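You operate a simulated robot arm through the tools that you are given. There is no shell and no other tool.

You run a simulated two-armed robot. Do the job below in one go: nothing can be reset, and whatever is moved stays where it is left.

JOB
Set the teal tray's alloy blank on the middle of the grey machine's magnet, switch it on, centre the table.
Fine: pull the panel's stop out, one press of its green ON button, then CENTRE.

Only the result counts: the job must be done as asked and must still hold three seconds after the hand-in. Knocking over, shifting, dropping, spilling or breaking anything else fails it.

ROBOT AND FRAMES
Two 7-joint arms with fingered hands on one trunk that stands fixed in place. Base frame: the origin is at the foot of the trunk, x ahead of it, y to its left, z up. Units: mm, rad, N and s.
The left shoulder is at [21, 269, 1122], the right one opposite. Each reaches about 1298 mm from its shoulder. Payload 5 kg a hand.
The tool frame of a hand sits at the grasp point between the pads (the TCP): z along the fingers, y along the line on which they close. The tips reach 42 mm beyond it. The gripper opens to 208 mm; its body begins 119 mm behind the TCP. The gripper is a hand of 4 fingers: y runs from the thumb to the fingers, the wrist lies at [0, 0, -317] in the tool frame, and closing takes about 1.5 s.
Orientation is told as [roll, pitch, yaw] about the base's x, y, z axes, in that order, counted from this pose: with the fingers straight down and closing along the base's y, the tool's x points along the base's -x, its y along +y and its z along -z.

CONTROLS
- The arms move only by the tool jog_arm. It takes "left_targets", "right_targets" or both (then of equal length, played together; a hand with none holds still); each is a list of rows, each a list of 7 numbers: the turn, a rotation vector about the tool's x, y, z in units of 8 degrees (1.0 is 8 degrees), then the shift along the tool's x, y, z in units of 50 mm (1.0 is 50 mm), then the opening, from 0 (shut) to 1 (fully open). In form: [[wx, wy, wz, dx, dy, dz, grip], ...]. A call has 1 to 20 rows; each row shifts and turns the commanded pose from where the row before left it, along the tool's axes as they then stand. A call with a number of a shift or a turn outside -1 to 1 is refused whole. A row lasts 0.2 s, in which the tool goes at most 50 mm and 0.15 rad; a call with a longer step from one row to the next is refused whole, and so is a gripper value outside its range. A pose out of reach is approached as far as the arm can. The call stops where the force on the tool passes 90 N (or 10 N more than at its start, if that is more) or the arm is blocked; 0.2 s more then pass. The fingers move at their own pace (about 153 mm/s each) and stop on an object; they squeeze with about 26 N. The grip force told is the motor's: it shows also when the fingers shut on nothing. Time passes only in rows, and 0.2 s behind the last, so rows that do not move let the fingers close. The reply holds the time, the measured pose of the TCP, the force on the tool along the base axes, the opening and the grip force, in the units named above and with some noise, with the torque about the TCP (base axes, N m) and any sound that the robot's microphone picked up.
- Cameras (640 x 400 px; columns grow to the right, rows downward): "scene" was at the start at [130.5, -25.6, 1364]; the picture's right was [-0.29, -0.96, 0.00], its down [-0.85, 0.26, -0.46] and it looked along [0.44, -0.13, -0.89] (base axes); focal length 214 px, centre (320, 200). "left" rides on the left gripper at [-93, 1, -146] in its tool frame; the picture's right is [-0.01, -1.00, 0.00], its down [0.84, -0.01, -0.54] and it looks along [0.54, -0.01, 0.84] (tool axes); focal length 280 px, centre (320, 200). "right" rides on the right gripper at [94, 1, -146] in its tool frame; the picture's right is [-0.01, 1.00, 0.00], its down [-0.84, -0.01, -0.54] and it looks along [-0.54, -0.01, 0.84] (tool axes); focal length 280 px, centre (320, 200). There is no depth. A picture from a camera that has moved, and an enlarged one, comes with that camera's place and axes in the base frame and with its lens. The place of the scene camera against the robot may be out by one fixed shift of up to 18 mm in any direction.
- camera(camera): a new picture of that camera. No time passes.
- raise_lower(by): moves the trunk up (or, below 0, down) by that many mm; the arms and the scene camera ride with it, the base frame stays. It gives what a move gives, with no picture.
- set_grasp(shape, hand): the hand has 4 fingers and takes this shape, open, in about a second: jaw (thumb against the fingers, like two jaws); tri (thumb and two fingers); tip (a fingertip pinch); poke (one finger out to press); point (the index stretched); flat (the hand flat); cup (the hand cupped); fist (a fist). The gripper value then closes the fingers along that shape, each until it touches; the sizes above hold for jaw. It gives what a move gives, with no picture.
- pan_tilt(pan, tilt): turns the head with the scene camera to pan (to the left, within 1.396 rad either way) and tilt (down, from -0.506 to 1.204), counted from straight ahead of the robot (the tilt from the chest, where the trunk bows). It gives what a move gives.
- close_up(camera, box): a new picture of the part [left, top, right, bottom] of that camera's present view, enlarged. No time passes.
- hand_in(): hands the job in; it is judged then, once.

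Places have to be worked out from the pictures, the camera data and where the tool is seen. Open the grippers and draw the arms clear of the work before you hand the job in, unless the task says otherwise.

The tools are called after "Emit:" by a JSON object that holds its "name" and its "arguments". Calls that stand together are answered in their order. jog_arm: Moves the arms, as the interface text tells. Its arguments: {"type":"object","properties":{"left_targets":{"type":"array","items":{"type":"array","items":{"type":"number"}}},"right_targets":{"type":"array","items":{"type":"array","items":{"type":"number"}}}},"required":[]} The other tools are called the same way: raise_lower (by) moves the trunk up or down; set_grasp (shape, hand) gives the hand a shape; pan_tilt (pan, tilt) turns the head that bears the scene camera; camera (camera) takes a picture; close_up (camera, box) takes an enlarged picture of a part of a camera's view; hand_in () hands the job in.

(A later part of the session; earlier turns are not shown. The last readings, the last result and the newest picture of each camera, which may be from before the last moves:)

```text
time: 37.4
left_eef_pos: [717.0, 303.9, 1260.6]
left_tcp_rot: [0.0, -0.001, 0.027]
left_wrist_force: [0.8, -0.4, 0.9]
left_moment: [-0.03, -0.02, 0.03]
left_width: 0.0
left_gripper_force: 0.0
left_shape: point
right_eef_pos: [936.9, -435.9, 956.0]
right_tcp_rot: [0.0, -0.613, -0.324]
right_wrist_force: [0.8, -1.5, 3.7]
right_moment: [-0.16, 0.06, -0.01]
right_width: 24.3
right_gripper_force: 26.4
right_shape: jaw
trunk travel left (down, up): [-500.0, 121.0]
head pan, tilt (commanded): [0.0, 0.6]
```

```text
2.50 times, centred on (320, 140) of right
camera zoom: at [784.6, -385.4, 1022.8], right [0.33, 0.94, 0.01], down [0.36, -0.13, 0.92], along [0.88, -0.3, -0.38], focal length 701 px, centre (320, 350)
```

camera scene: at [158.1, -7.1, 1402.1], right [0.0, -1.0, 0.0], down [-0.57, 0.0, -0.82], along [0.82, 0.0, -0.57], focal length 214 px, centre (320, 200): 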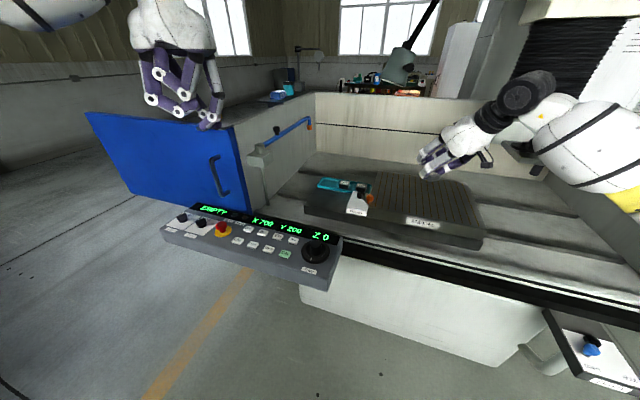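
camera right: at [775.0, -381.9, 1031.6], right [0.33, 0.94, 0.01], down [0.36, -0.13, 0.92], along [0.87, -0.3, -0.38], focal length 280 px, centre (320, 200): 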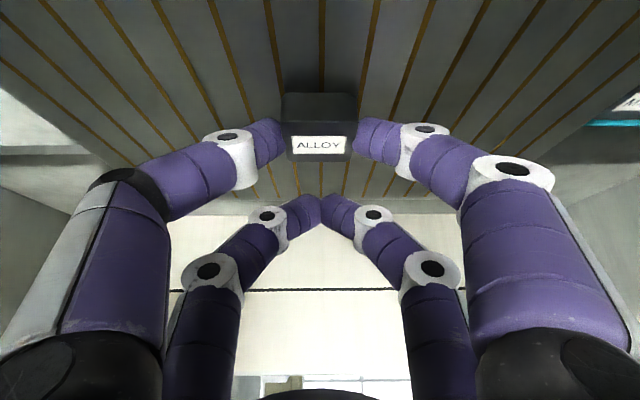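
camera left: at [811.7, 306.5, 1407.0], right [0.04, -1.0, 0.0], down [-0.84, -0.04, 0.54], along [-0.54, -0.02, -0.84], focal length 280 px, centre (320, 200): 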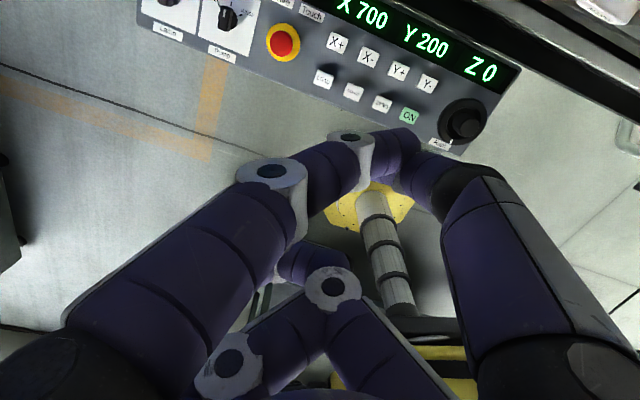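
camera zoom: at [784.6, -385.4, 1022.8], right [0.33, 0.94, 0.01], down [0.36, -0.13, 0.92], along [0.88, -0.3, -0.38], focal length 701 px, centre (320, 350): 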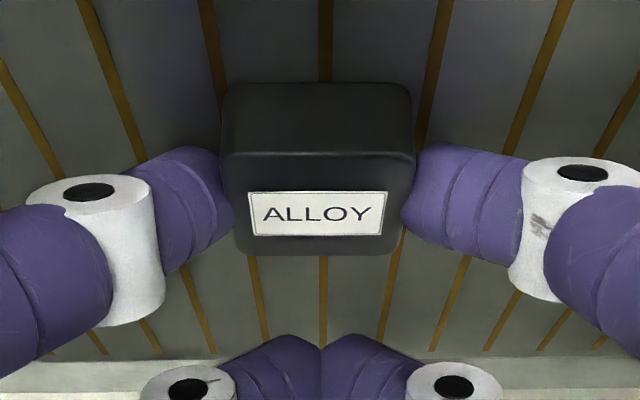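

The blank touched down (about 7 N), so the magnet top is really near z≈900; that makes it ~11 mm too far in and ~2 mm to the right. I'll lift 4 mm, shift it back 11 mm and left 2 mm, and lower again.

Emit:
{"name": "jog_arm", "arguments": {"right_targets": [[0, 0, 0, -0.046, 0, -0.0656, 0.1], [0, 0, 0, 0.18, 0.04, -0.126, 0.1], [0, 0, 0, 0, 0, 0, 0.1], [0, 0, 0, 0.023, 0, 0.0328, 0.1], [0, 0, 0, 0, 0, 0, 0.1]]}}

Emit:
{"name": "close_up", "arguments": {"camera": "scene", "box": [400, 175, 440, 200]}}

Emit:
{"name": "close_up", "arguments": {"camera": "right", "box": [240, 60, 400, 220]}}

```text
time: 38.6
left_eef_pos: [717.1, 303.0, 1260.9]
left_tcp_rot: [0.0, 0.0, 0.027]
left_wrist_force: [0.7, -0.1, -0.8]
left_moment: [-0.05, -0.03, -0.01]
left_width: 0.0
left_gripper_force: 0.1
left_shape: point
right_eef_pos: [927.2, -431.6, 957.3]
right_tcp_rot: [-0.001, -0.61, -0.321]
right_wrist_force: [-0.2, 0.3, -2.6]
right_moment: [0.02, -0.02, 0.01]
right_width: 24.2
right_gripper_force: 25.8
right_shape: jaw
trunk travel left (down, up): [-500.0, 121.0]
head pan, tilt (commanded): [0.0, 0.6]
```

```text
16.00 times, centred on (420, 188) of scene
camera zoom: at [157.9, -7.1, 1402.1], right [0.0, -1.0, 0.0], down [-0.56, 0.0, -0.83], along [0.83, 0.0, -0.56], focal length 3432 px, centre (-1280, 400)
```

zoom: 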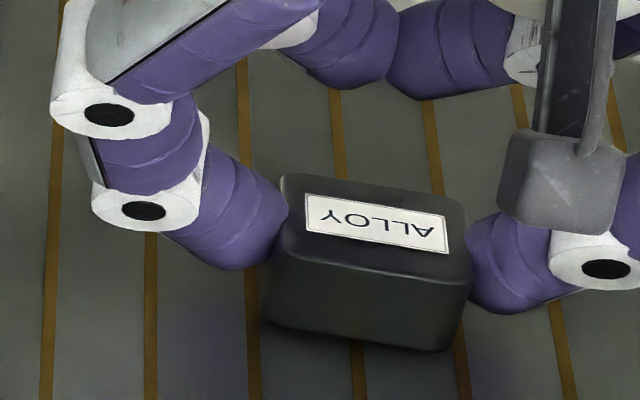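

```text
2.50 times, centred on (320, 140) of right
camera zoom: at [774.6, -379.4, 1024.9], right [0.33, 0.94, 0.01], down [0.36, -0.13, 0.92], along [0.87, -0.3, -0.38], focal length 701 px, centre (320, 350)
```

zoom: 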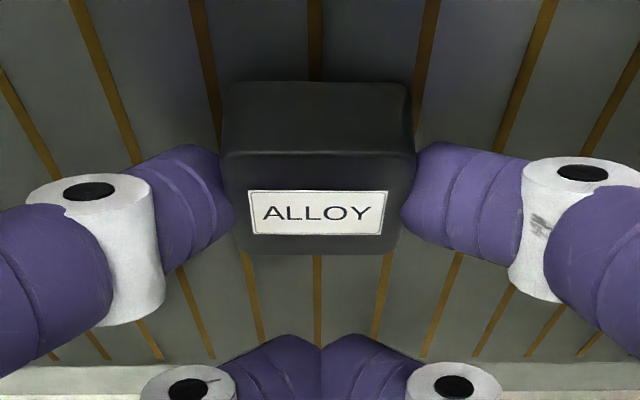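

Now it's centred within about 1 mm by both cameras and about 1.5 mm above the surface. I'll lower the last 2 mm.

Emit:
{"name": "jog_arm", "arguments": {"right_targets": [[0, 0, 0, 0.0115, 0, 0.0164, 0.1], [0, 0, 0, 0.0115, 0, 0.0164, 0.1], [0, 0, 0, 0, 0, 0, 0.1]]}}

```text
time: 39.4
left_eef_pos: [716.6, 301.6, 1259.2]
left_tcp_rot: [0.001, -0.001, 0.029]
left_wrist_force: [-0.2, -1.2, 0.1]
left_moment: [0.02, -0.02, 0.02]
left_width: 0.0
left_gripper_force: 0.0
left_shape: point
right_eef_pos: [927.9, -431.0, 956.9]
right_tcp_rot: [-0.001, -0.611, -0.32]
right_wrist_force: [-0.8, 0.3, -2.1]
right_moment: [-0.07, -0.02, 0.01]
right_width: 24.3
right_gripper_force: 25.8
right_shape: jaw
trunk travel left (down, up): [-500.0, 121.0]
head pan, tilt (commanded): [0.0, 0.6]
```

Only a light touch so far (-2 N of -3.7 N). One more millimetre.

Emit:
{"name": "jog_arm", "arguments": {"right_targets": [[0, 0, 0, 0.0115, 0, 0.0164, 0.1], [0, 0, 0, 0, 0, 0, 0.1]]}}

```text
time: 40.0
left_eef_pos: [716.3, 303.4, 1260.1]
left_tcp_rot: [-0.001, 0.0, 0.028]
left_wrist_force: [-0.1, -0.3, 0.2]
left_moment: [-0.01, -0.01, -0.01]
left_width: 0.0
left_gripper_force: 0.1
left_shape: point
right_eef_pos: [927.4, -431.3, 956.0]
right_tcp_rot: [0.001, -0.611, -0.324]
right_wrist_force: [0.1, -0.5, 3.5]
right_moment: [-0.17, 0.1, -0.05]
right_width: 24.2
right_gripper_force: 26.1
right_shape: jaw
trunk travel left (down, up): [-500.0, 121.0]
head pan, tilt (commanded): [0.0, 0.6]
```

It's down on the magnet. I'll open just a little to release, look, and then raise.

Emit:
{"name": "jog_arm", "arguments": {"right_targets": [[0, 0, 0, 0, 0, 0, 0.25], [0, 0, 0, 0, 0, 0, 0.28], [0, 0, 0, 0, 0, 0, 0.28], [0, 0, 0, 0, 0, 0, 0.28]]}}

Emit:
{"name": "close_up", "arguments": {"camera": "right", "box": [240, 60, 400, 220]}}

Emit:
{"name": "close_up", "arguments": {"camera": "scene", "box": [400, 175, 440, 200]}}

```text
time: 41.0
left_eef_pos: [717.3, 302.5, 1259.5]
left_tcp_rot: [0.001, 0.0, 0.027]
left_wrist_force: [-0.8, -0.1, 0.3]
left_moment: [-0.02, 0.03, -0.01]
left_width: 0.0
left_gripper_force: 0.0
left_shape: point
right_eef_pos: [926.8, -430.5, 956.7]
right_tcp_rot: [0.0, -0.613, -0.322]
right_wrist_force: [1.1, -0.5, 6.8]
right_moment: [0.0, -0.01, -0.02]
right_width: 56.9
right_gripper_force: 0.0
right_shape: jaw
trunk travel left (down, up): [-500.0, 121.0]
head pan, tilt (commanded): [0.0, 0.6]
```

```text
2.50 times, centred on (320, 140) of right
camera zoom: at [774.6, -379.7, 1022.9], right [0.33, 0.94, 0.01], down [0.36, -0.13, 0.92], along [0.88, -0.3, -0.38], focal length 701 px, centre (320, 350)
```

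zoom: 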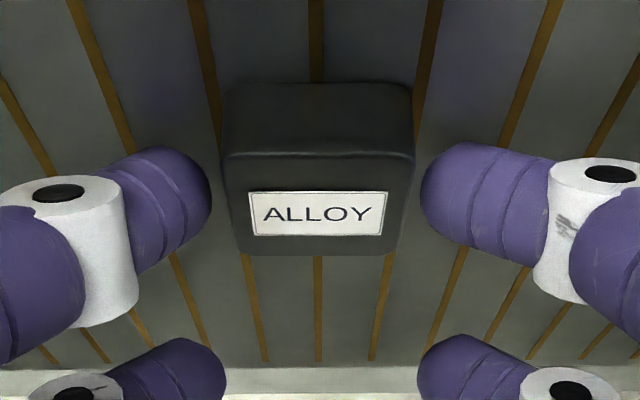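

```text
16.00 times, centred on (420, 188) of scene
camera zoom: at [157.5, -6.8, 1402.2], right [0.0, -1.0, 0.0], down [-0.56, 0.0, -0.83], along [0.83, 0.0, -0.56], focal length 3432 px, centre (-1280, 400)
```

zoom: 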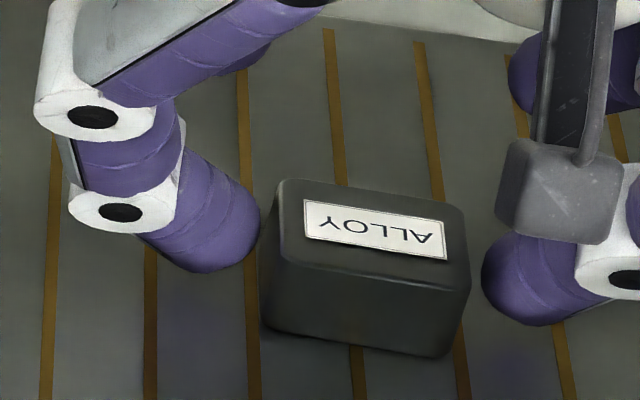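

The blank is free and standing on the magnet; the fingertips rest lightly on the surface. I'll raise the hand straight up 100 mm.

Emit:
{"name": "jog_arm", "arguments": {"right_targets": [[0, 0, 0, -0.0574, 0, -0.0819, 0.28], [0, 0, 0, -0.0574, 0, -0.0819, 0.28], [0, 0, 0, -0.115, 0, -0.164, 0.28], [0, 0, 0, -0.23, 0, -0.328, 0.28], [0, 0, 0, -0.344, 0, -0.491, 0.28], [0, 0, 0, -0.344, 0, -0.491, 0.28], [0, 0, 0, 0, 0, 0, 0.28]]}}

Emit:
{"name": "close_up", "arguments": {"camera": "scene", "box": [360, 150, 500, 250]}}

Emit:
{"name": "camera", "arguments": {"camera": "right"}}

```text
time: 42.6
left_eef_pos: [717.5, 302.7, 1259.7]
left_tcp_rot: [0.0, -0.001, 0.027]
left_wrist_force: [0.3, -0.2, -0.4]
left_moment: [0.05, 0.05, 0.02]
left_width: 0.0
left_gripper_force: 0.0
left_shape: point
right_eef_pos: [927.2, -432.4, 1053.4]
right_tcp_rot: [0.0, -0.612, -0.32]
right_wrist_force: [-0.6, 0.0, -0.5]
right_moment: [0.01, 0.02, 0.05]
right_width: 57.8
right_gripper_force: 0.0
right_shape: jaw
trunk travel left (down, up): [-500.0, 121.0]
head pan, tilt (commanded): [0.0, 0.6]
```

```text
4.00 times, centred on (430, 200) of scene
camera zoom: at [158.2, -7.2, 1402.0], right [0.0, -1.0, 0.0], down [-0.57, 0.0, -0.82], along [0.82, 0.0, -0.57], focal length 858 px, centre (-120, 200)
```

zoom: 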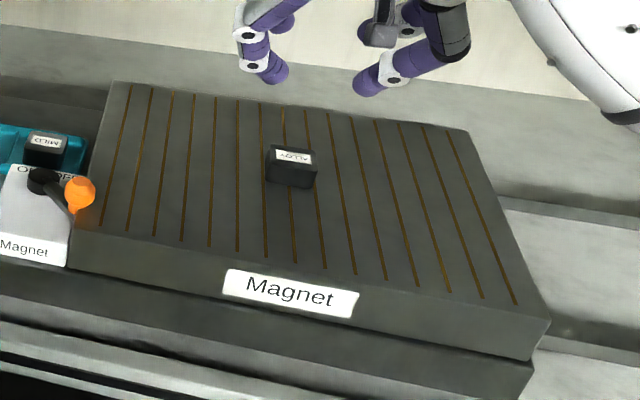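

```text
taken
camera right: at [774.9, -381.5, 1120.2], right [0.33, 0.94, 0.01], down [0.36, -0.13, 0.92], along [0.87, -0.3, -0.38], focal length 280 px, centre (320, 200)
```

right: 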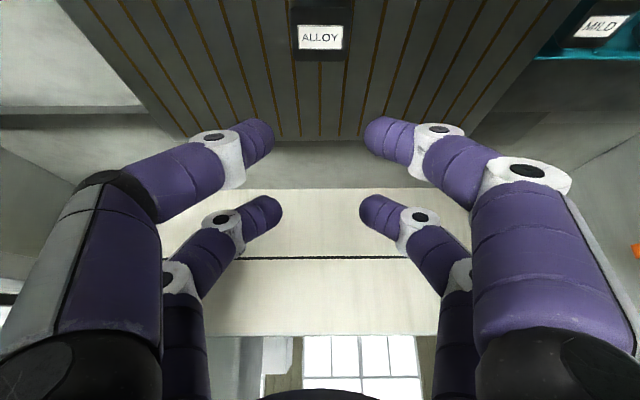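

The alloy blank stands at the middle of the magnet, in line with the centre line. Next is the magnet lever, whose ball is near P≈880, Q≈86, z≈920. I'll move the right hand above it to measure it properly.

Emit:
{"name": "jog_arm", "arguments": {"right_targets": [[0, 0, 0, 0.349, 0.68, -0.245, 0.35], [0, 0, 0, 0.349, 0.68, -0.245, 0.35], [0, 0, 0, 0.349, 0.68, -0.245, 0.35], [0, 0, 0, 0.349, 0.68, -0.245, 0.35], [0, 0, 0, 0.349, 0.68, -0.245, 0.35], [0, 0, 0, 0.349, 0.68, -0.245, 0.35], [0, 0, 0, 0, 0, 0, 0.35]]}}

Emit:
{"name": "camera", "arguments": {"camera": "right"}}

Emit:
{"name": "close_up", "arguments": {"camera": "right", "box": [200, 0, 440, 150]}}

```text
time: 44.2
left_eef_pos: [718.0, 301.4, 1260.1]
left_tcp_rot: [0.0, -0.001, 0.028]
left_wrist_force: [-0.4, -1.2, -0.4]
left_moment: [0.05, 0.03, 0.05]
left_width: 0.0
left_gripper_force: 0.1
left_shape: point
right_eef_pos: [872.8, -199.5, 1054.4]
right_tcp_rot: [0.0, -0.61, -0.323]
right_wrist_force: [-0.4, 0.1, -0.5]
right_moment: [0.03, 0.01, 0.01]
right_width: 72.6
right_gripper_force: 0.0
right_shape: jaw
trunk travel left (down, up): [-500.0, 121.0]
head pan, tilt (commanded): [0.0, 0.6]
```

```text
taken
camera right: at [720.0, -147.9, 1121.2], right [0.33, 0.94, 0.01], down [0.36, -0.13, 0.92], along [0.87, -0.3, -0.38], focal length 280 px, centre (320, 200)
```

right: 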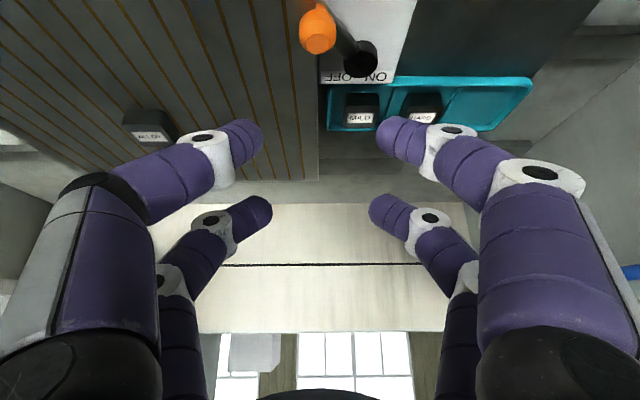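

```text
2.67 times, centred on (320, 75) of right
camera zoom: at [720.0, -147.9, 1121.2], right [0.33, 0.94, 0.01], down [0.36, -0.13, 0.92], along [0.87, -0.3, -0.38], focal length 748 px, centre (320, 533)
```

zoom: 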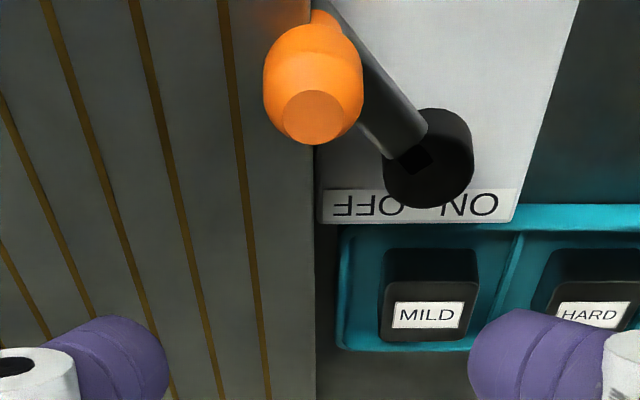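

The knob is an upright orange bulb at the end of the lever, with hub behind-left of it; it points to the OFF side. I'll take a second, lower view for its height.

Emit:
{"name": "jog_arm", "arguments": {"right_targets": [[0, 0, 0, 0.639, 0, 0.042, 0.35], [0, 0, 0, 0.639, 0, 0.042, 0.35], [0, 0, 0, 0, 0, 0, 0.35]]}}

Emit:
{"name": "camera", "arguments": {"camera": "right"}}

Emit:
{"name": "close_up", "arguments": {"camera": "right", "box": [220, 0, 460, 150]}}

```text
time: 45.0
left_eef_pos: [717.5, 303.5, 1260.4]
left_tcp_rot: [-0.001, -0.001, 0.028]
left_wrist_force: [0.7, -0.7, -0.4]
left_moment: [-0.02, 0.02, -0.04]
left_width: 0.0
left_gripper_force: 0.2
left_shape: point
right_eef_pos: [822.7, -182.2, 1015.2]
right_tcp_rot: [0.0, -0.612, -0.324]
right_wrist_force: [0.5, 0.1, 0.0]
right_moment: [-0.02, 0.01, 0.0]
right_width: 72.6
right_gripper_force: 0.0
right_shape: jaw
trunk travel left (down, up): [-500.0, 121.0]
head pan, tilt (commanded): [0.0, 0.6]
```

```text
taken
camera right: at [670.1, -130.8, 1081.2], right [0.33, 0.94, 0.01], down [0.36, -0.13, 0.92], along [0.87, -0.3, -0.38], focal length 280 px, centre (320, 200)
```

right: 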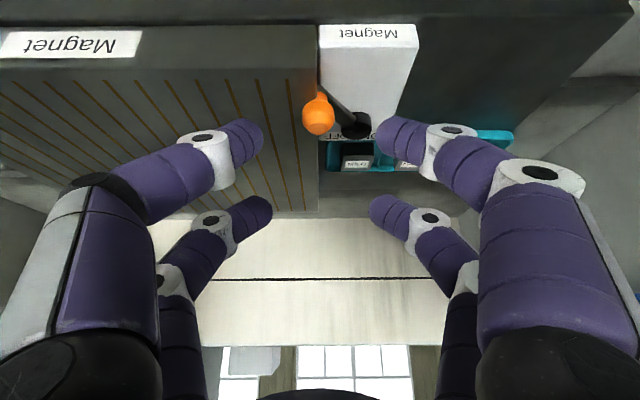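

```text
2.67 times, centred on (340, 75) of right
camera zoom: at [670.1, -130.8, 1081.2], right [0.33, 0.94, 0.01], down [0.36, -0.13, 0.92], along [0.87, -0.3, -0.38], focal length 748 px, centre (267, 533)
```

zoom: 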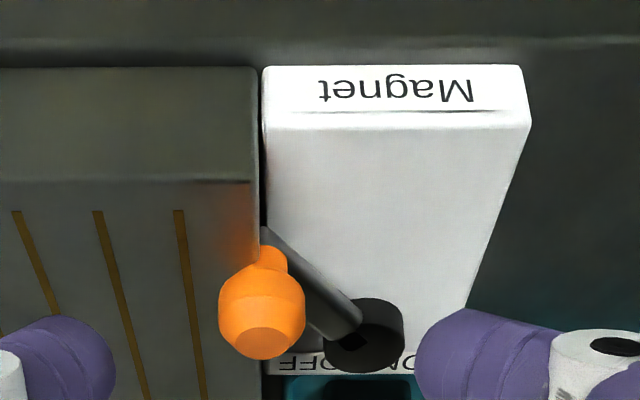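

Knob: P≈881, Q≈85, spanning z≈903–928; hub at P≈925, Q≈126. So the lever points 45° front-right (OFF) and should swing to front-left (ON). I'll straddle the knob with the near finger pair, tips about 4 mm above the magnet.

Emit:
{"name": "jog_arm", "arguments": {"right_targets": [[0, 0, 0, -0.41, -0.015, 0.287, 0.35], [0, 0, 0, -0.41, -0.015, 0.287, 0.35], [0, 0, 0, 0.222, 0, 0.317, 0.35], [0, 0, 0, 0.222, 0, 0.317, 0.35], [0, 0, 0, 0, 0, 0, 0.35]]}}

Emit:
{"name": "camera", "arguments": {"camera": "right"}}

Emit:
{"name": "close_up", "arguments": {"camera": "scene", "box": [310, 150, 430, 225]}}

```text
time: 46.2
left_eef_pos: [718.0, 302.9, 1260.6]
left_tcp_rot: [0.001, 0.0, 0.028]
left_wrist_force: [-0.4, 0.4, -0.5]
left_moment: [0.03, -0.03, 0.0]
left_width: 0.3
left_gripper_force: 0.1
left_shape: point
right_eef_pos: [870.6, -198.8, 977.5]
right_tcp_rot: [0.0, -0.611, -0.32]
right_wrist_force: [0.9, 0.7, 0.3]
right_moment: [0.01, -0.02, 0.0]
right_width: 72.4
right_gripper_force: 0.0
right_shape: jaw
trunk travel left (down, up): [-500.0, 121.0]
head pan, tilt (commanded): [0.0, 0.6]
```

```text
taken
camera right: at [718.5, -147.6, 1044.2], right [0.33, 0.94, 0.01], down [0.36, -0.13, 0.92], along [0.88, -0.3, -0.38], focal length 280 px, centre (320, 200)
```

right: 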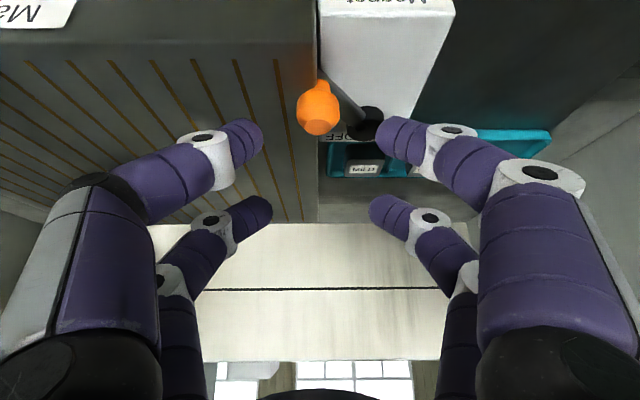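

```text
5.33 times, centred on (370, 188) of scene
camera zoom: at [157.7, -7.0, 1402.2], right [0.0, -1.0, 0.0], down [-0.56, 0.0, -0.83], along [0.83, 0.0, -0.56], focal length 1144 px, centre (53, 267)
```

zoom: 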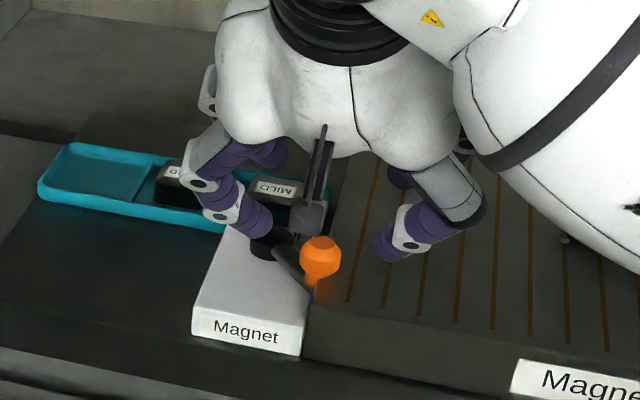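

The knob is between the fingers. I'll lower the last 19 mm and check contact.

Emit:
{"name": "jog_arm", "arguments": {"right_targets": [[0, 0, 0, 0.11, 0, 0.156, 0.35], [0, 0, 0, 0.11, 0, 0.156, 0.35], [0, 0, 0, 0, 0, 0, 0.35]]}}

Emit:
{"name": "camera", "arguments": {"camera": "right"}}

Emit:
{"name": "close_up", "arguments": {"camera": "scene", "box": [330, 165, 410, 215]}}

```text
time: 47.0
left_eef_pos: [717.2, 302.6, 1261.4]
left_tcp_rot: [0.001, -0.001, 0.03]
left_wrist_force: [0.1, 0.3, -0.3]
left_moment: [0.01, -0.02, 0.02]
left_width: 0.0
left_gripper_force: 0.0
left_shape: point
right_eef_pos: [871.9, -199.4, 956.8]
right_tcp_rot: [-0.001, -0.61, -0.322]
right_wrist_force: [0.9, -0.5, 0.1]
right_moment: [-0.03, 0.02, -0.03]
right_width: 73.0
right_gripper_force: 0.1
right_shape: jaw
trunk travel left (down, up): [-500.0, 121.0]
head pan, tilt (commanded): [0.0, 0.6]
```

```text
taken
camera right: at [718.3, -147.4, 1024.3], right [0.33, 0.94, 0.01], down [0.36, -0.13, 0.92], along [0.87, -0.3, -0.38], focal length 280 px, centre (320, 200)
```

right: 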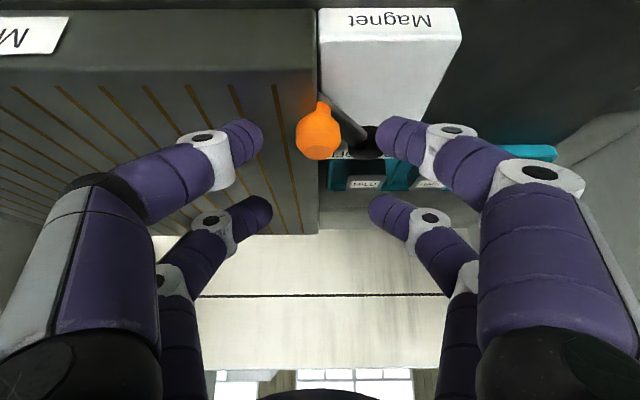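

```text
8.00 times, centred on (370, 190) of scene
camera zoom: at [157.8, -7.0, 1402.2], right [0.0, -1.0, 0.0], down [-0.56, 0.0, -0.83], along [0.83, 0.0, -0.56], focal length 1716 px, centre (-80, 280)
```

zoom: 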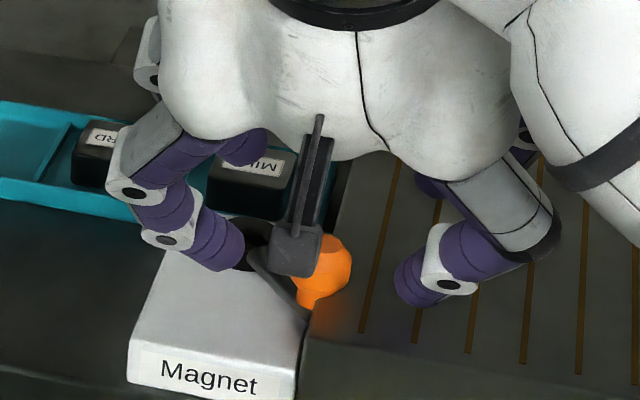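

The knob sits level with the tips, untouched. I'll start pushing it left with the thumb along its arc, the first half only.

Emit:
{"name": "jog_arm", "arguments": {"right_targets": [[0, 0, 0, 0, 0.22, 0, 0.35], [0, 0, 0, 0, 0.22, 0, 0.35], [0, 0, 0, 0.121, 0.206, -0.085, 0.35], [0, 0, 0, 0.1, 0.294, -0.07, 0.35], [0, 0, 0, 0, 0, 0, 0.35]]}}

Emit:
{"name": "camera", "arguments": {"camera": "right"}}

Emit:
{"name": "close_up", "arguments": {"camera": "scene", "box": [330, 165, 410, 215]}}

```text
time: 48.2
left_eef_pos: [717.4, 302.3, 1260.9]
left_tcp_rot: [-0.001, 0.0, 0.026]
left_wrist_force: [-0.3, -0.5, -0.4]
left_moment: [-0.03, 0.0, 0.01]
left_width: 0.0
left_gripper_force: 0.1
left_shape: point
right_eef_pos: [873.3, -149.8, 959.1]
right_tcp_rot: [0.001, -0.611, -0.322]
right_wrist_force: [-12.4, -3.8, 0.0]
right_moment: [-0.2, 0.49, -0.44]
right_width: 77.9
right_gripper_force: 0.1
right_shape: jaw
trunk travel left (down, up): [-500.0, 121.0]
head pan, tilt (commanded): [0.0, 0.6]
```

```text
taken
camera right: at [720.0, -98.5, 1025.7], right [0.33, 0.94, 0.01], down [0.36, -0.13, 0.92], along [0.87, -0.3, -0.38], focal length 280 px, centre (320, 200)
```

right: 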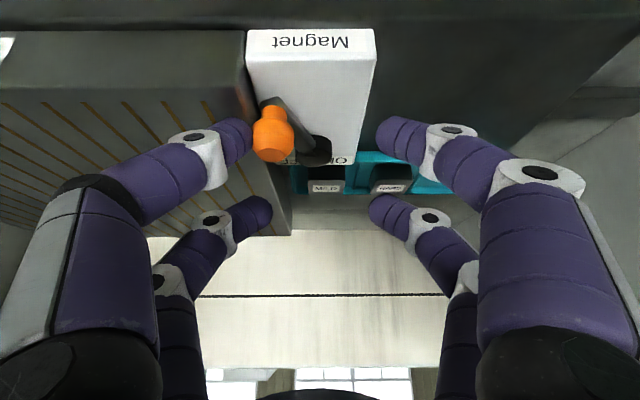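

```text
8.00 times, centred on (370, 190) of scene
camera zoom: at [157.2, -7.3, 1402.2], right [0.0, -1.0, 0.0], down [-0.56, 0.0, -0.83], along [0.83, 0.0, -0.56], focal length 1716 px, centre (-80, 280)
```

zoom: 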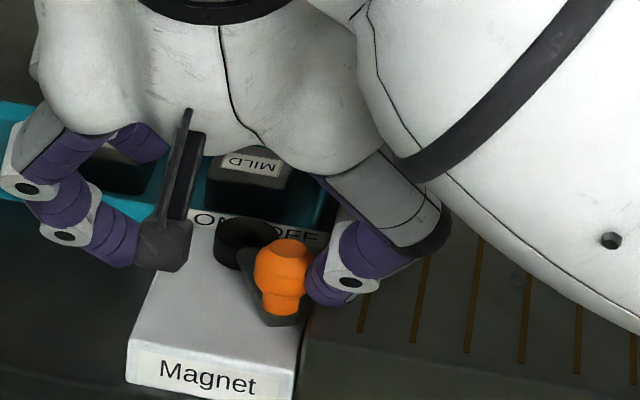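

The lever is turning (12 N resistance, knob now near the middle). I'll keep going left along the rest of the arc.

Emit:
{"name": "jog_arm", "arguments": {"right_targets": [[0, 0, 0, 0, 0.3, 0, 0.35], [0, 0, 0, 0, 0.3, 0, 0.35], [0, 0, 0, -0.05, 0.3, 0.034, 0.35], [0, 0, 0, 0, 0, 0, 0.35]]}}

Emit:
{"name": "camera", "arguments": {"camera": "right"}}

Emit:
{"name": "close_up", "arguments": {"camera": "scene", "box": [330, 165, 410, 215]}}

```text
time: 49.2
left_eef_pos: [718.3, 302.1, 1259.4]
left_tcp_rot: [0.001, 0.0, 0.028]
left_wrist_force: [1.3, -0.2, -1.2]
left_moment: [-0.02, 0.19, -0.06]
left_width: 0.0
left_gripper_force: 0.1
left_shape: point
right_eef_pos: [892.0, -108.4, 955.4]
right_tcp_rot: [0.002, -0.611, -0.321]
right_wrist_force: [0.0, 0.2, -0.7]
right_moment: [0.0, -0.01, -0.06]
right_width: 73.1
right_gripper_force: 0.0
right_shape: jaw
trunk travel left (down, up): [-500.0, 121.0]
head pan, tilt (commanded): [0.0, 0.6]
```

```text
taken
camera right: at [739.1, -57.4, 1023.2], right [0.33, 0.94, 0.01], down [0.36, -0.13, 0.92], along [0.87, -0.3, -0.38], focal length 280 px, centre (320, 200)
```

right: 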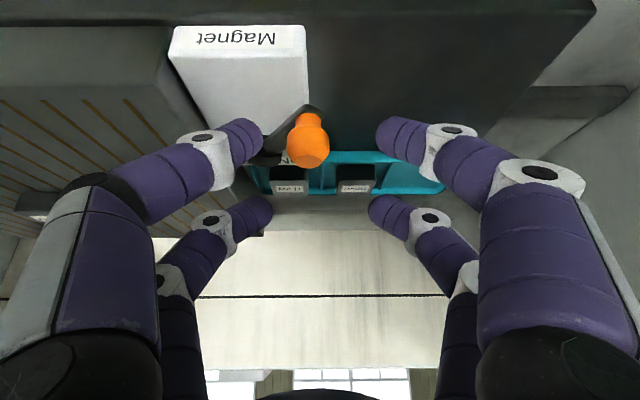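

```text
8.00 times, centred on (370, 190) of scene
camera zoom: at [159.0, -7.1, 1401.9], right [0.0, -1.0, 0.0], down [-0.57, 0.0, -0.82], along [0.82, 0.0, -0.57], focal length 1716 px, centre (-80, 280)
```

zoom: 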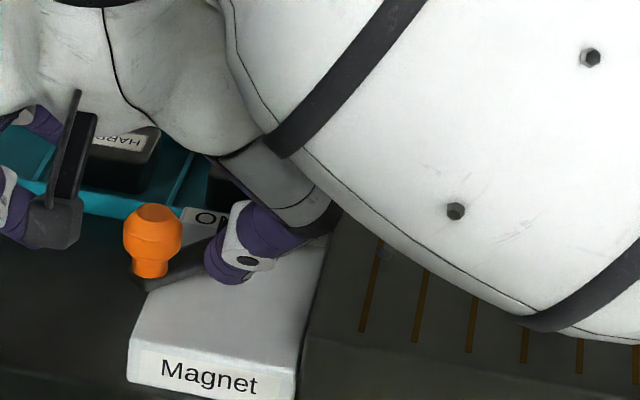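

The lever snapped over to the left side, where the knob now rests at Q≈171, mirror-image of OFF. I'll raise the hand and look at it clearly.

Emit:
{"name": "jog_arm", "arguments": {"right_targets": [[0, 0, 0, -0.23, 0, -0.328, 0.35], [0, 0, 0, -0.344, 0, -0.491, 0.35], [0, 0, 0, -0.344, 0, -0.491, 0.35], [0, 0, 0, -0.344, 0, -0.491, 0.35], [0, 0, 0, 0, 0, 0, 0.35]]}}

Emit:
{"name": "camera", "arguments": {"camera": "right"}}

Emit:
{"name": "camera", "arguments": {"camera": "scene"}}

```text
time: 50.4
left_eef_pos: [717.3, 303.6, 1260.2]
left_tcp_rot: [0.0, -0.001, 0.028]
left_wrist_force: [0.1, -0.3, -0.6]
left_moment: [0.03, 0.11, 0.0]
left_width: 0.0
left_gripper_force: 0.1
left_shape: point
right_eef_pos: [890.2, -108.1, 1067.4]
right_tcp_rot: [0.001, -0.611, -0.321]
right_wrist_force: [0.1, 0.6, -0.7]
right_moment: [-0.01, -0.01, 0.01]
right_width: 73.0
right_gripper_force: 0.1
right_shape: jaw
trunk travel left (down, up): [-500.0, 121.0]
head pan, tilt (commanded): [0.0, 0.6]
```

```text
taken
camera right: at [738.0, -56.4, 1134.4], right [0.33, 0.94, 0.01], down [0.36, -0.13, 0.92], along [0.87, -0.3, -0.38], focal length 280 px, centre (320, 200)
```

right: 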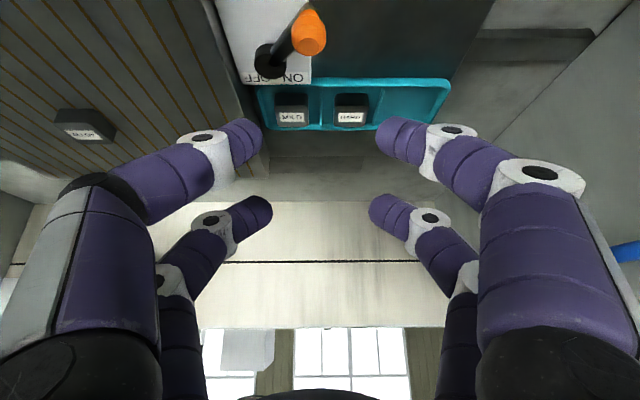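

```text
taken
camera scene: at [158.4, -7.0, 1401.9], right [0.0, -1.0, 0.0], down [-0.57, 0.0, -0.82], along [0.82, 0.0, -0.57], focal length 214 px, centre (320, 200)
```

scene: 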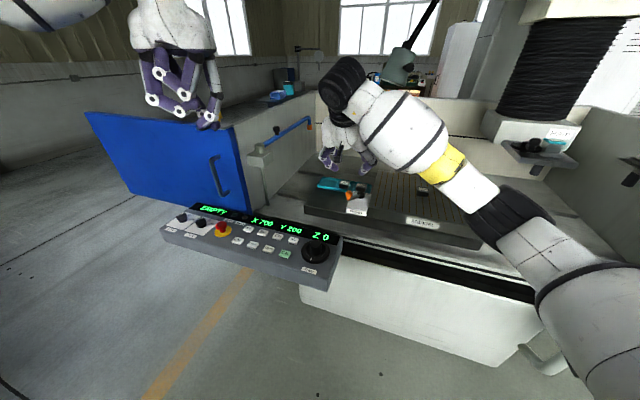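

The lever is at ON, tray and blanks undisturbed. I'll withdraw the right hand from the machine, then turn to the panel.

Emit:
{"name": "jog_arm", "arguments": {"right_targets": [[0, 0, 0, 0.313, -0.605, -0.515, 0.35], [0, 0, 0, 0.313, -0.605, -0.515, 0.35], [0, 0, 0, 0.313, -0.605, -0.515, 0.35], [0, 0, 0, 0.313, -0.605, -0.515, 0.35], [0, 0, 0, 0.313, -0.605, -0.515, 0.35], [0, 0, 0, 0.313, -0.605, -0.515, 0.35], [0, 0, 0, 0.313, -0.605, -0.515, 0.35], [0, 0, 0, 0, 0, 0, 0.35]]}}

Emit:
{"name": "camera", "arguments": {"camera": "scene"}}

Emit:
{"name": "close_up", "arguments": {"camera": "scene", "box": [300, 150, 500, 275]}}

Emit:
{"name": "close_up", "arguments": {"camera": "scene", "box": [150, 190, 350, 315]}}

```text
time: 52.2
left_eef_pos: [718.9, 304.0, 1258.9]
left_tcp_rot: [0.0, 0.002, 0.029]
left_wrist_force: [0.8, 0.5, -0.9]
left_moment: [-0.08, 0.07, 0.02]
left_width: 0.1
left_gripper_force: 0.1
left_shape: point
right_eef_pos: [706.5, -283.8, 1163.1]
right_tcp_rot: [-0.001, -0.608, -0.314]
right_wrist_force: [0.6, 0.1, -0.2]
right_moment: [-0.05, 0.0, -0.04]
right_width: 73.0
right_gripper_force: 0.0
right_shape: jaw
right hand out of reach, approached as far as the arm can: row 4, 5, 6, 7
trunk travel left (down, up): [-500.0, 121.0]
head pan, tilt (commanded): [0.0, 0.6]
```

```text
taken
camera scene: at [158.7, -6.5, 1401.8], right [0.0, -1.0, 0.0], down [-0.57, 0.0, -0.82], along [0.82, 0.0, -0.57], focal length 214 px, centre (320, 200)
```

scene: 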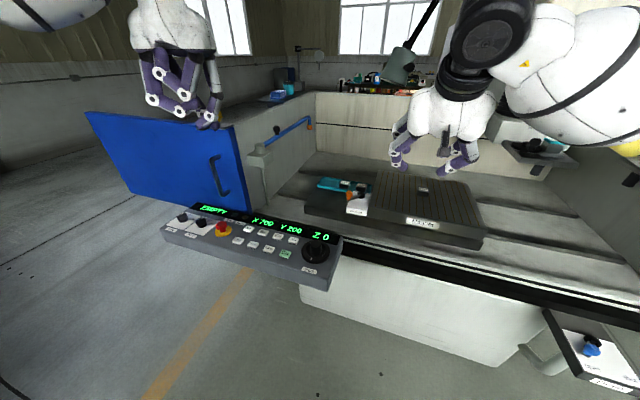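

```text
3.20 times, centred on (400, 212) of scene
camera zoom: at [158.7, -6.5, 1401.8], right [0.0, -1.0, 0.0], down [-0.57, 0.0, -0.82], along [0.82, 0.0, -0.57], focal length 686 px, centre (64, 160)
```

zoom: 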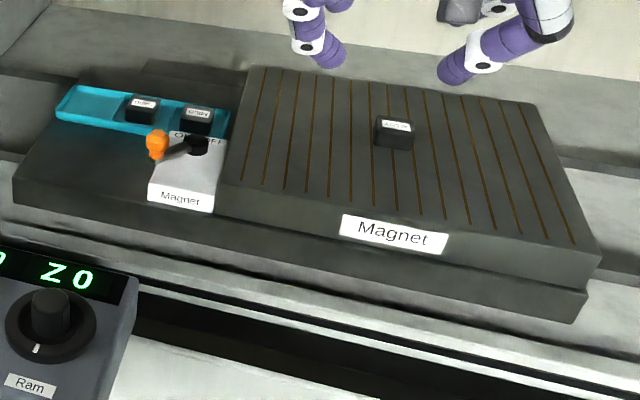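

```text
3.20 times, centred on (250, 252) of scene
camera zoom: at [158.7, -6.5, 1401.8], right [0.0, -1.0, 0.0], down [-0.57, 0.0, -0.82], along [0.82, 0.0, -0.57], focal length 686 px, centre (544, 32)
```

zoom: 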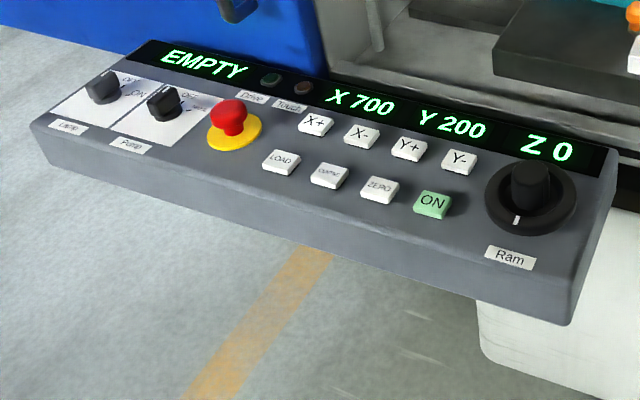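

Blank centred, lever ON, display still "EMPTY". Now the panel: I'll set the left hand to jaw and bring it down over the panel for a measuring view.

Emit:
{"name": "set_grasp", "arguments": {"hand": "left", "shape": "jaw"}}

Emit:
{"name": "jog_arm", "arguments": {"left_targets": [[0, 0, 0, 0.14, -0.27, 0.9, 1], [0, 0, 0, 0.14, -0.27, 0.9, 1], [0, 0, 0, 0.14, -0.27, 0.9, 1], [0, 0, 0, 0.14, -0.27, 0.9, 1], [0, 0, 0, 0, 0, 0, 1]]}}

Emit:
{"name": "camera", "arguments": {"camera": "left"}}

Emit:
{"name": "close_up", "arguments": {"camera": "left", "box": [160, 0, 480, 200]}}

```text
time: 53.1
left_eef_pos: [717.9, 302.2, 1261.5]
left_tcp_rot: [-0.001, 0.0, 0.029]
left_wrist_force: [0.2, 0.3, 0.1]
left_moment: [0.02, -0.04, 0.0]
left_width: 207.9
left_gripper_force: 0.0
left_shape: jaw
right_eef_pos: [705.1, -285.3, 1163.9]
right_tcp_rot: [0.001, -0.61, -0.313]
right_wrist_force: [0.0, 0.4, 0.0]
right_moment: [0.0, -0.01, 0.01]
right_width: 72.7
right_gripper_force: 0.1
right_shape: jaw
trunk travel left (down, up): [-500.0, 121.0]
head pan, tilt (commanded): [0.0, 0.6]
```

```text
time: 54.3
left_eef_pos: [689.9, 249.9, 1081.3]
left_tcp_rot: [0.0, 0.0, 0.027]
left_wrist_force: [0.3, -0.1, 0.2]
left_moment: [-0.01, -0.02, -0.02]
left_width: 207.7
left_gripper_force: 0.0
left_shape: jaw
right_eef_pos: [704.4, -285.0, 1164.2]
right_tcp_rot: [-0.001, -0.612, -0.312]
right_wrist_force: [-0.7, -0.1, 0.2]
right_moment: [0.02, -0.05, 0.02]
right_width: 72.8
right_gripper_force: 0.1
right_shape: jaw
trunk travel left (down, up): [-500.0, 121.0]
head pan, tilt (commanded): [0.0, 0.6]
```

```text
taken
camera left: at [783.9, 253.7, 1228.3], right [0.04, -1.0, 0.0], down [-0.84, -0.04, 0.54], along [-0.54, -0.02, -0.84], focal length 280 px, centre (320, 200)
```

left: 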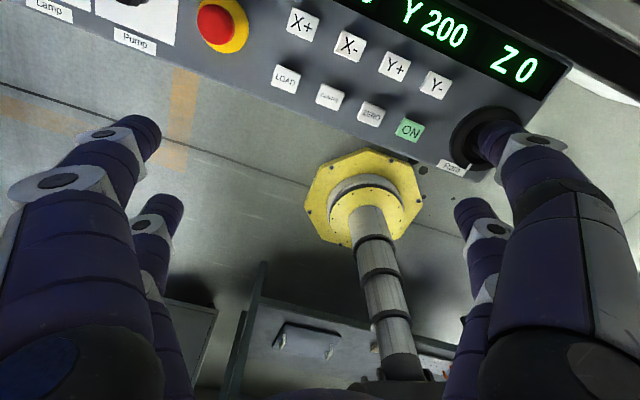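

```text
2.00 times, centred on (320, 100) of left
camera zoom: at [783.9, 253.7, 1228.3], right [0.04, -1.0, 0.0], down [-0.84, -0.04, 0.54], along [-0.54, -0.02, -0.84], focal length 561 px, centre (320, 400)
```

zoom: 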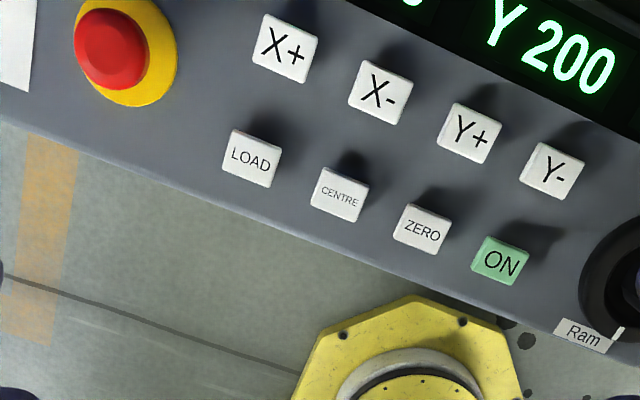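

The panel is well seen, but I need depth. I'll shift the left hand 100 mm to the left for a stereo pair.

Emit:
{"name": "jog_arm", "arguments": {"left_targets": [[0, 0, 0, 0, 0.8, 0, 1], [0, 0, 0, 0, 0.8, 0, 1], [0, 0, 0, -0.4, 0.4, 0, 1], [0, 0, 0, -0.4, 0, 0, 1], [0, 0, 0, 0, 0, 0, 1]]}}

Emit:
{"name": "camera", "arguments": {"camera": "left"}}

Emit:
{"name": "close_up", "arguments": {"camera": "left", "box": [160, 0, 480, 200]}}

Emit:
{"name": "close_up", "arguments": {"camera": "left", "box": [320, 0, 640, 200]}}

```text
time: 55.5
left_eef_pos: [728.4, 351.2, 1080.7]
left_tcp_rot: [0.0, -0.001, 0.029]
left_wrist_force: [-0.2, 0.7, -0.9]
left_moment: [-0.02, 0.04, -0.02]
left_width: 207.9
left_gripper_force: 0.0
left_shape: jaw
right_eef_pos: [705.8, -283.6, 1162.8]
right_tcp_rot: [-0.002, -0.609, -0.313]
right_wrist_force: [0.3, -0.9, -0.5]
right_moment: [-0.02, -0.01, -0.01]
right_width: 72.8
right_gripper_force: 0.1
right_shape: jaw
trunk travel left (down, up): [-500.0, 121.0]
head pan, tilt (commanded): [0.0, 0.6]
```

```text
taken
camera left: at [822.1, 353.7, 1228.0], right [0.04, -1.0, 0.0], down [-0.84, -0.04, 0.54], along [-0.54, -0.02, -0.84], focal length 280 px, centre (320, 200)
```

left: 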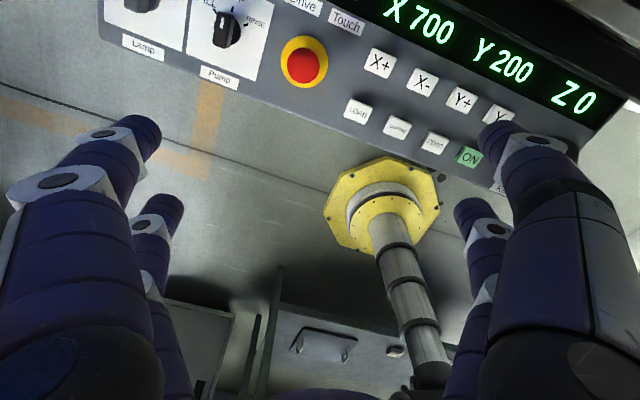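

```text
2.00 times, centred on (320, 100) of left
camera zoom: at [822.1, 353.7, 1228.0], right [0.04, -1.0, 0.0], down [-0.84, -0.04, 0.54], along [-0.54, -0.02, -0.84], focal length 561 px, centre (320, 400)
```

zoom: 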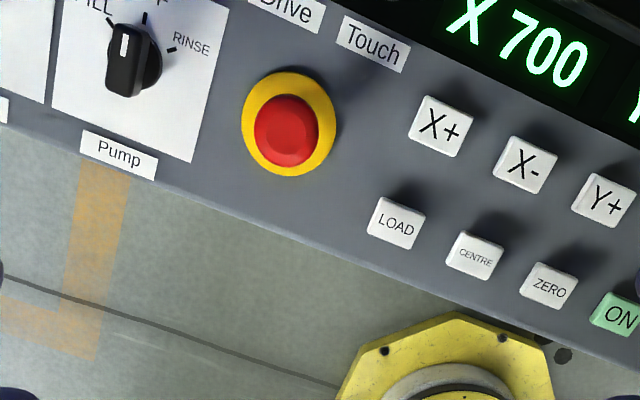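

```text
2.00 times, centred on (480, 100) of left
camera zoom: at [822.1, 353.7, 1228.0], right [0.04, -1.0, 0.0], down [-0.84, -0.04, 0.54], along [-0.54, -0.02, -0.84], focal length 561 px, centre (0, 400)
```

zoom: 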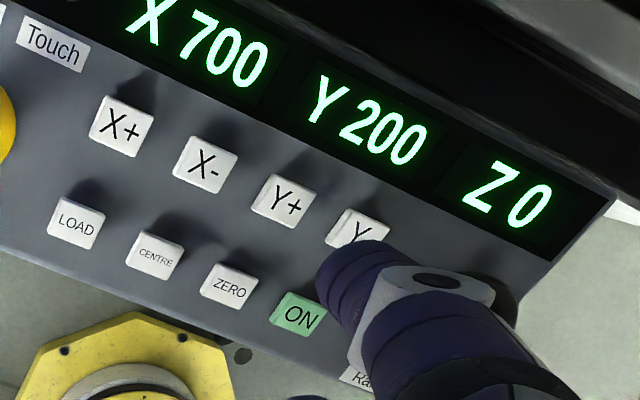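

Triangulated (panel top is level): stop cap at [774.6, 370.6], cap z≈852; button tops z≈832 with LOAD [717,295], CENTRE [695,235], ZERO [675,176], ON [654,116]. I'll bring the left hand over the stop with a narrowed opening.

Emit:
{"name": "jog_arm", "arguments": {"left_targets": [[0, 0, 0, -0.2335, 0.09, 0.8, 0.35], [0, 0, 0, -0.2335, 0.09, 0.8, 0.35], [0, 0, 0, -0.2335, 0.09, 0.8, 0.35], [0, 0, 0, -0.2335, 0.09, 0.4, 0.3], [0, 0, 0, 0, 0, 0, 0.3], [0, 0, 0, 0, 0, 0, 0.3]]}}

Emit:
{"name": "camera", "arguments": {"camera": "left"}}

Emit:
{"name": "close_up", "arguments": {"camera": "scene", "box": [150, 150, 310, 250]}}

```text
time: 56.9
left_eef_pos: [774.9, 367.5, 940.7]
left_tcp_rot: [-0.001, 0.0, 0.029]
left_wrist_force: [-0.7, 0.4, 0.3]
left_moment: [-0.02, -0.03, 0.02]
left_width: 62.7
left_gripper_force: 0.0
left_shape: jaw
right_eef_pos: [706.5, -283.7, 1164.0]
right_tcp_rot: [-0.001, -0.608, -0.312]
right_wrist_force: [0.8, -0.1, -0.3]
right_moment: [0.01, 0.02, 0.01]
right_width: 72.7
right_gripper_force: 0.2
right_shape: jaw
trunk travel left (down, up): [-500.0, 121.0]
head pan, tilt (commanded): [0.0, 0.6]
```

```text
taken
camera left: at [869.5, 371.7, 1087.3], right [0.04, -1.0, 0.0], down [-0.84, -0.04, 0.54], along [-0.54, -0.02, -0.84], focal length 280 px, centre (320, 200)
```

left: 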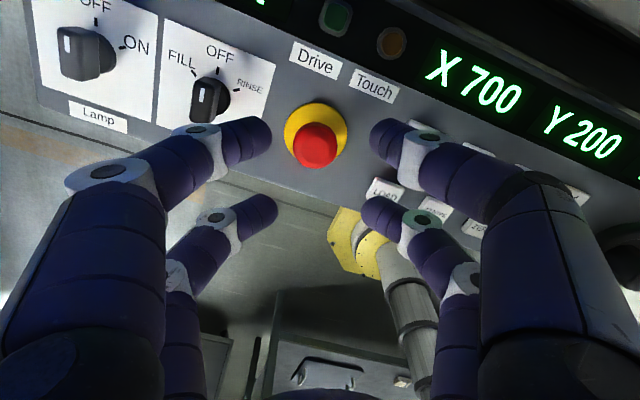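

```text
4.00 times, centred on (230, 200) of scene
camera zoom: at [157.9, -7.0, 1402.1], right [0.0, -1.0, 0.0], down [-0.56, 0.0, -0.83], along [0.83, 0.0, -0.56], focal length 858 px, centre (680, 200)
```

zoom: 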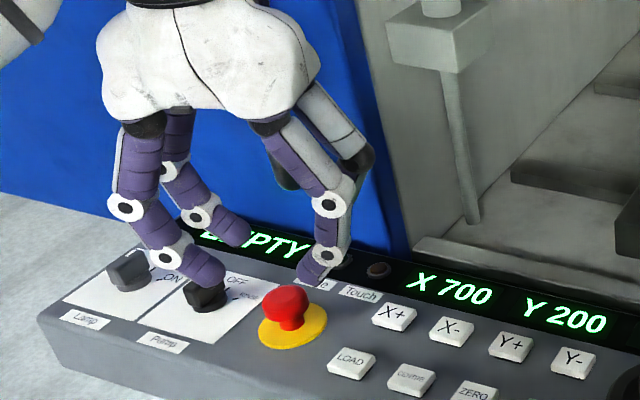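

The cap sits 3 mm to the left of the finger midpoint and 2.5 mm further out. I'll correct that, narrow to about 42 mm, and come down to just above the cap.

Emit:
{"name": "jog_arm", "arguments": {"left_targets": [[0, 0, 0, -0.025, 0.033, 0.4, 0.2], [0, 0, 0, -0.025, 0.033, 0.4, 0.2], [0, 0, 0, 0, 0, 0, 0.2], [0, 0, 0, 0, 0, 0, 0.2]]}}

Emit:
{"name": "camera", "arguments": {"camera": "left"}}

Emit:
{"name": "close_up", "arguments": {"camera": "left", "box": [220, 80, 420, 260]}}

Emit:
{"name": "close_up", "arguments": {"camera": "scene", "box": [180, 180, 260, 245]}}

```text
time: 57.9
left_eef_pos: [776.5, 373.3, 900.1]
left_tcp_rot: [0.0, 0.001, 0.028]
left_wrist_force: [0.6, 0.9, 0.8]
left_moment: [0.01, 0.02, 0.01]
left_width: 42.1
left_gripper_force: 0.0
left_shape: jaw
right_eef_pos: [705.9, -285.9, 1163.4]
right_tcp_rot: [0.0, -0.609, -0.311]
right_wrist_force: [0.3, 0.3, 0.4]
right_moment: [0.05, -0.03, 0.01]
right_width: 73.1
right_gripper_force: 0.1
right_shape: jaw
trunk travel left (down, up): [-500.0, 121.0]
head pan, tilt (commanded): [0.0, 0.6]
```

```text
taken
camera left: at [870.7, 375.2, 1047.2], right [0.04, -1.0, 0.0], down [-0.84, -0.04, 0.54], along [-0.54, -0.02, -0.84], focal length 280 px, centre (320, 200)
```

left: 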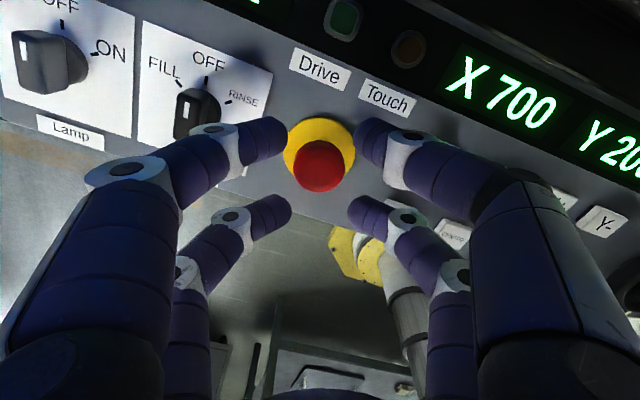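

```text
2.22 times, centred on (320, 170) of left
camera zoom: at [870.7, 375.2, 1047.2], right [0.04, -1.0, 0.0], down [-0.84, -0.04, 0.54], along [-0.54, -0.02, -0.84], focal length 623 px, centre (320, 267)
```

zoom: 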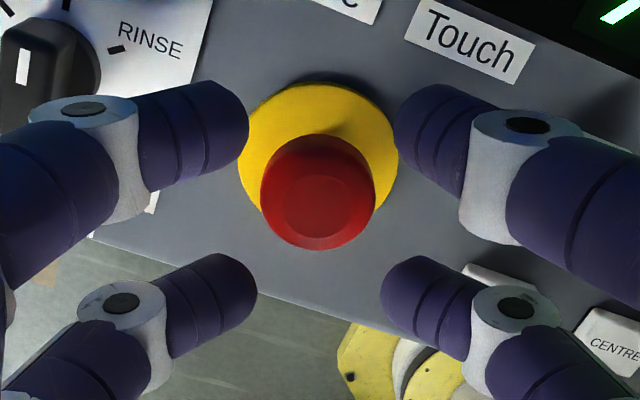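

```text
6.15 times, centred on (220, 212) of scene
camera zoom: at [158.0, -7.0, 1402.1], right [0.0, -1.0, 0.0], down [-0.57, 0.0, -0.82], along [0.82, 0.0, -0.57], focal length 1320 px, centre (935, 123)
```

zoom: 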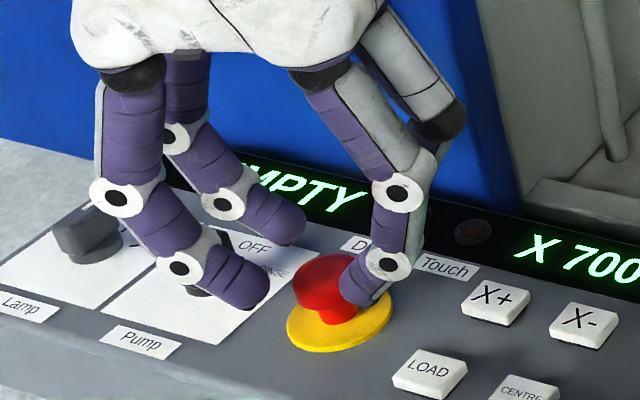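

The cap is centred among the four fingertips within 1 mm. I'll lower 29 mm so that the tips are level with the underside of the cap.

Emit:
{"name": "jog_arm", "arguments": {"left_targets": [[0, 0, 0, 0, 0, 0.29, 0.2], [0, 0, 0, 0, 0, 0.29, 0.2], [0, 0, 0, 0, 0, 0, 0.2]]}}

Emit:
{"name": "close_up", "arguments": {"camera": "left", "box": [220, 80, 420, 260]}}

Emit:
{"name": "close_up", "arguments": {"camera": "scene", "box": [180, 180, 260, 245]}}

```text
time: 58.7
left_eef_pos: [775.6, 370.8, 871.8]
left_tcp_rot: [0.0, 0.0, 0.029]
left_wrist_force: [0.0, 0.0, 0.2]
left_moment: [0.03, -0.03, -0.02]
left_width: 41.9
left_gripper_force: 0.0
left_shape: jaw
right_eef_pos: [704.9, -283.4, 1164.4]
right_tcp_rot: [0.001, -0.608, -0.313]
right_wrist_force: [0.0, 0.6, -0.2]
right_moment: [0.03, -0.04, 0.01]
right_width: 73.0
right_gripper_force: 0.1
right_shape: jaw
trunk travel left (down, up): [-500.0, 121.0]
head pan, tilt (commanded): [0.0, 0.6]
```

```text
2.22 times, centred on (320, 170) of left
camera zoom: at [870.6, 375.4, 1018.8], right [0.04, -1.0, 0.0], down [-0.84, -0.04, 0.54], along [-0.54, -0.02, -0.84], focal length 623 px, centre (320, 267)
```

zoom: 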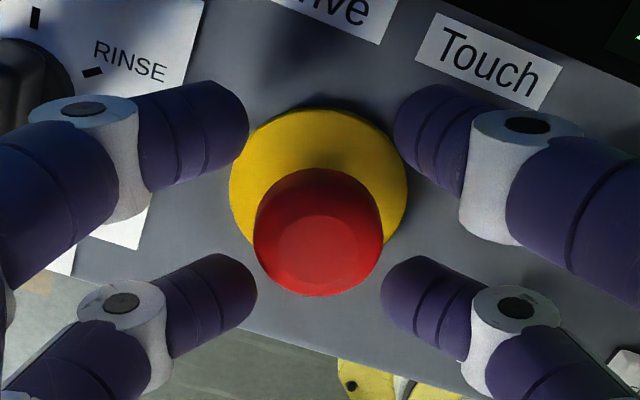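

```text
6.15 times, centred on (220, 212) of scene
camera zoom: at [157.7, -7.0, 1402.2], right [0.0, -1.0, 0.0], down [-0.56, 0.0, -0.83], along [0.83, 0.0, -0.56], focal length 1320 px, centre (935, 123)
```

zoom: 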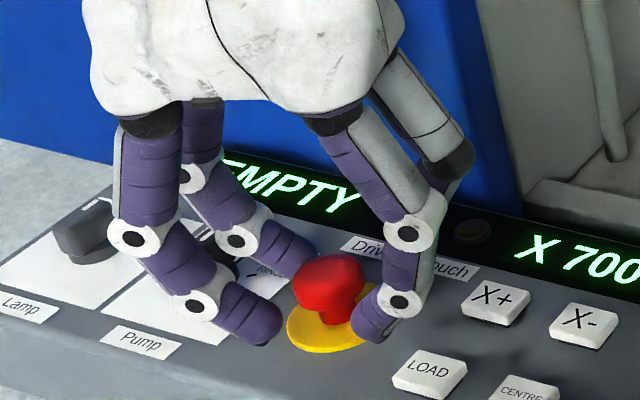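

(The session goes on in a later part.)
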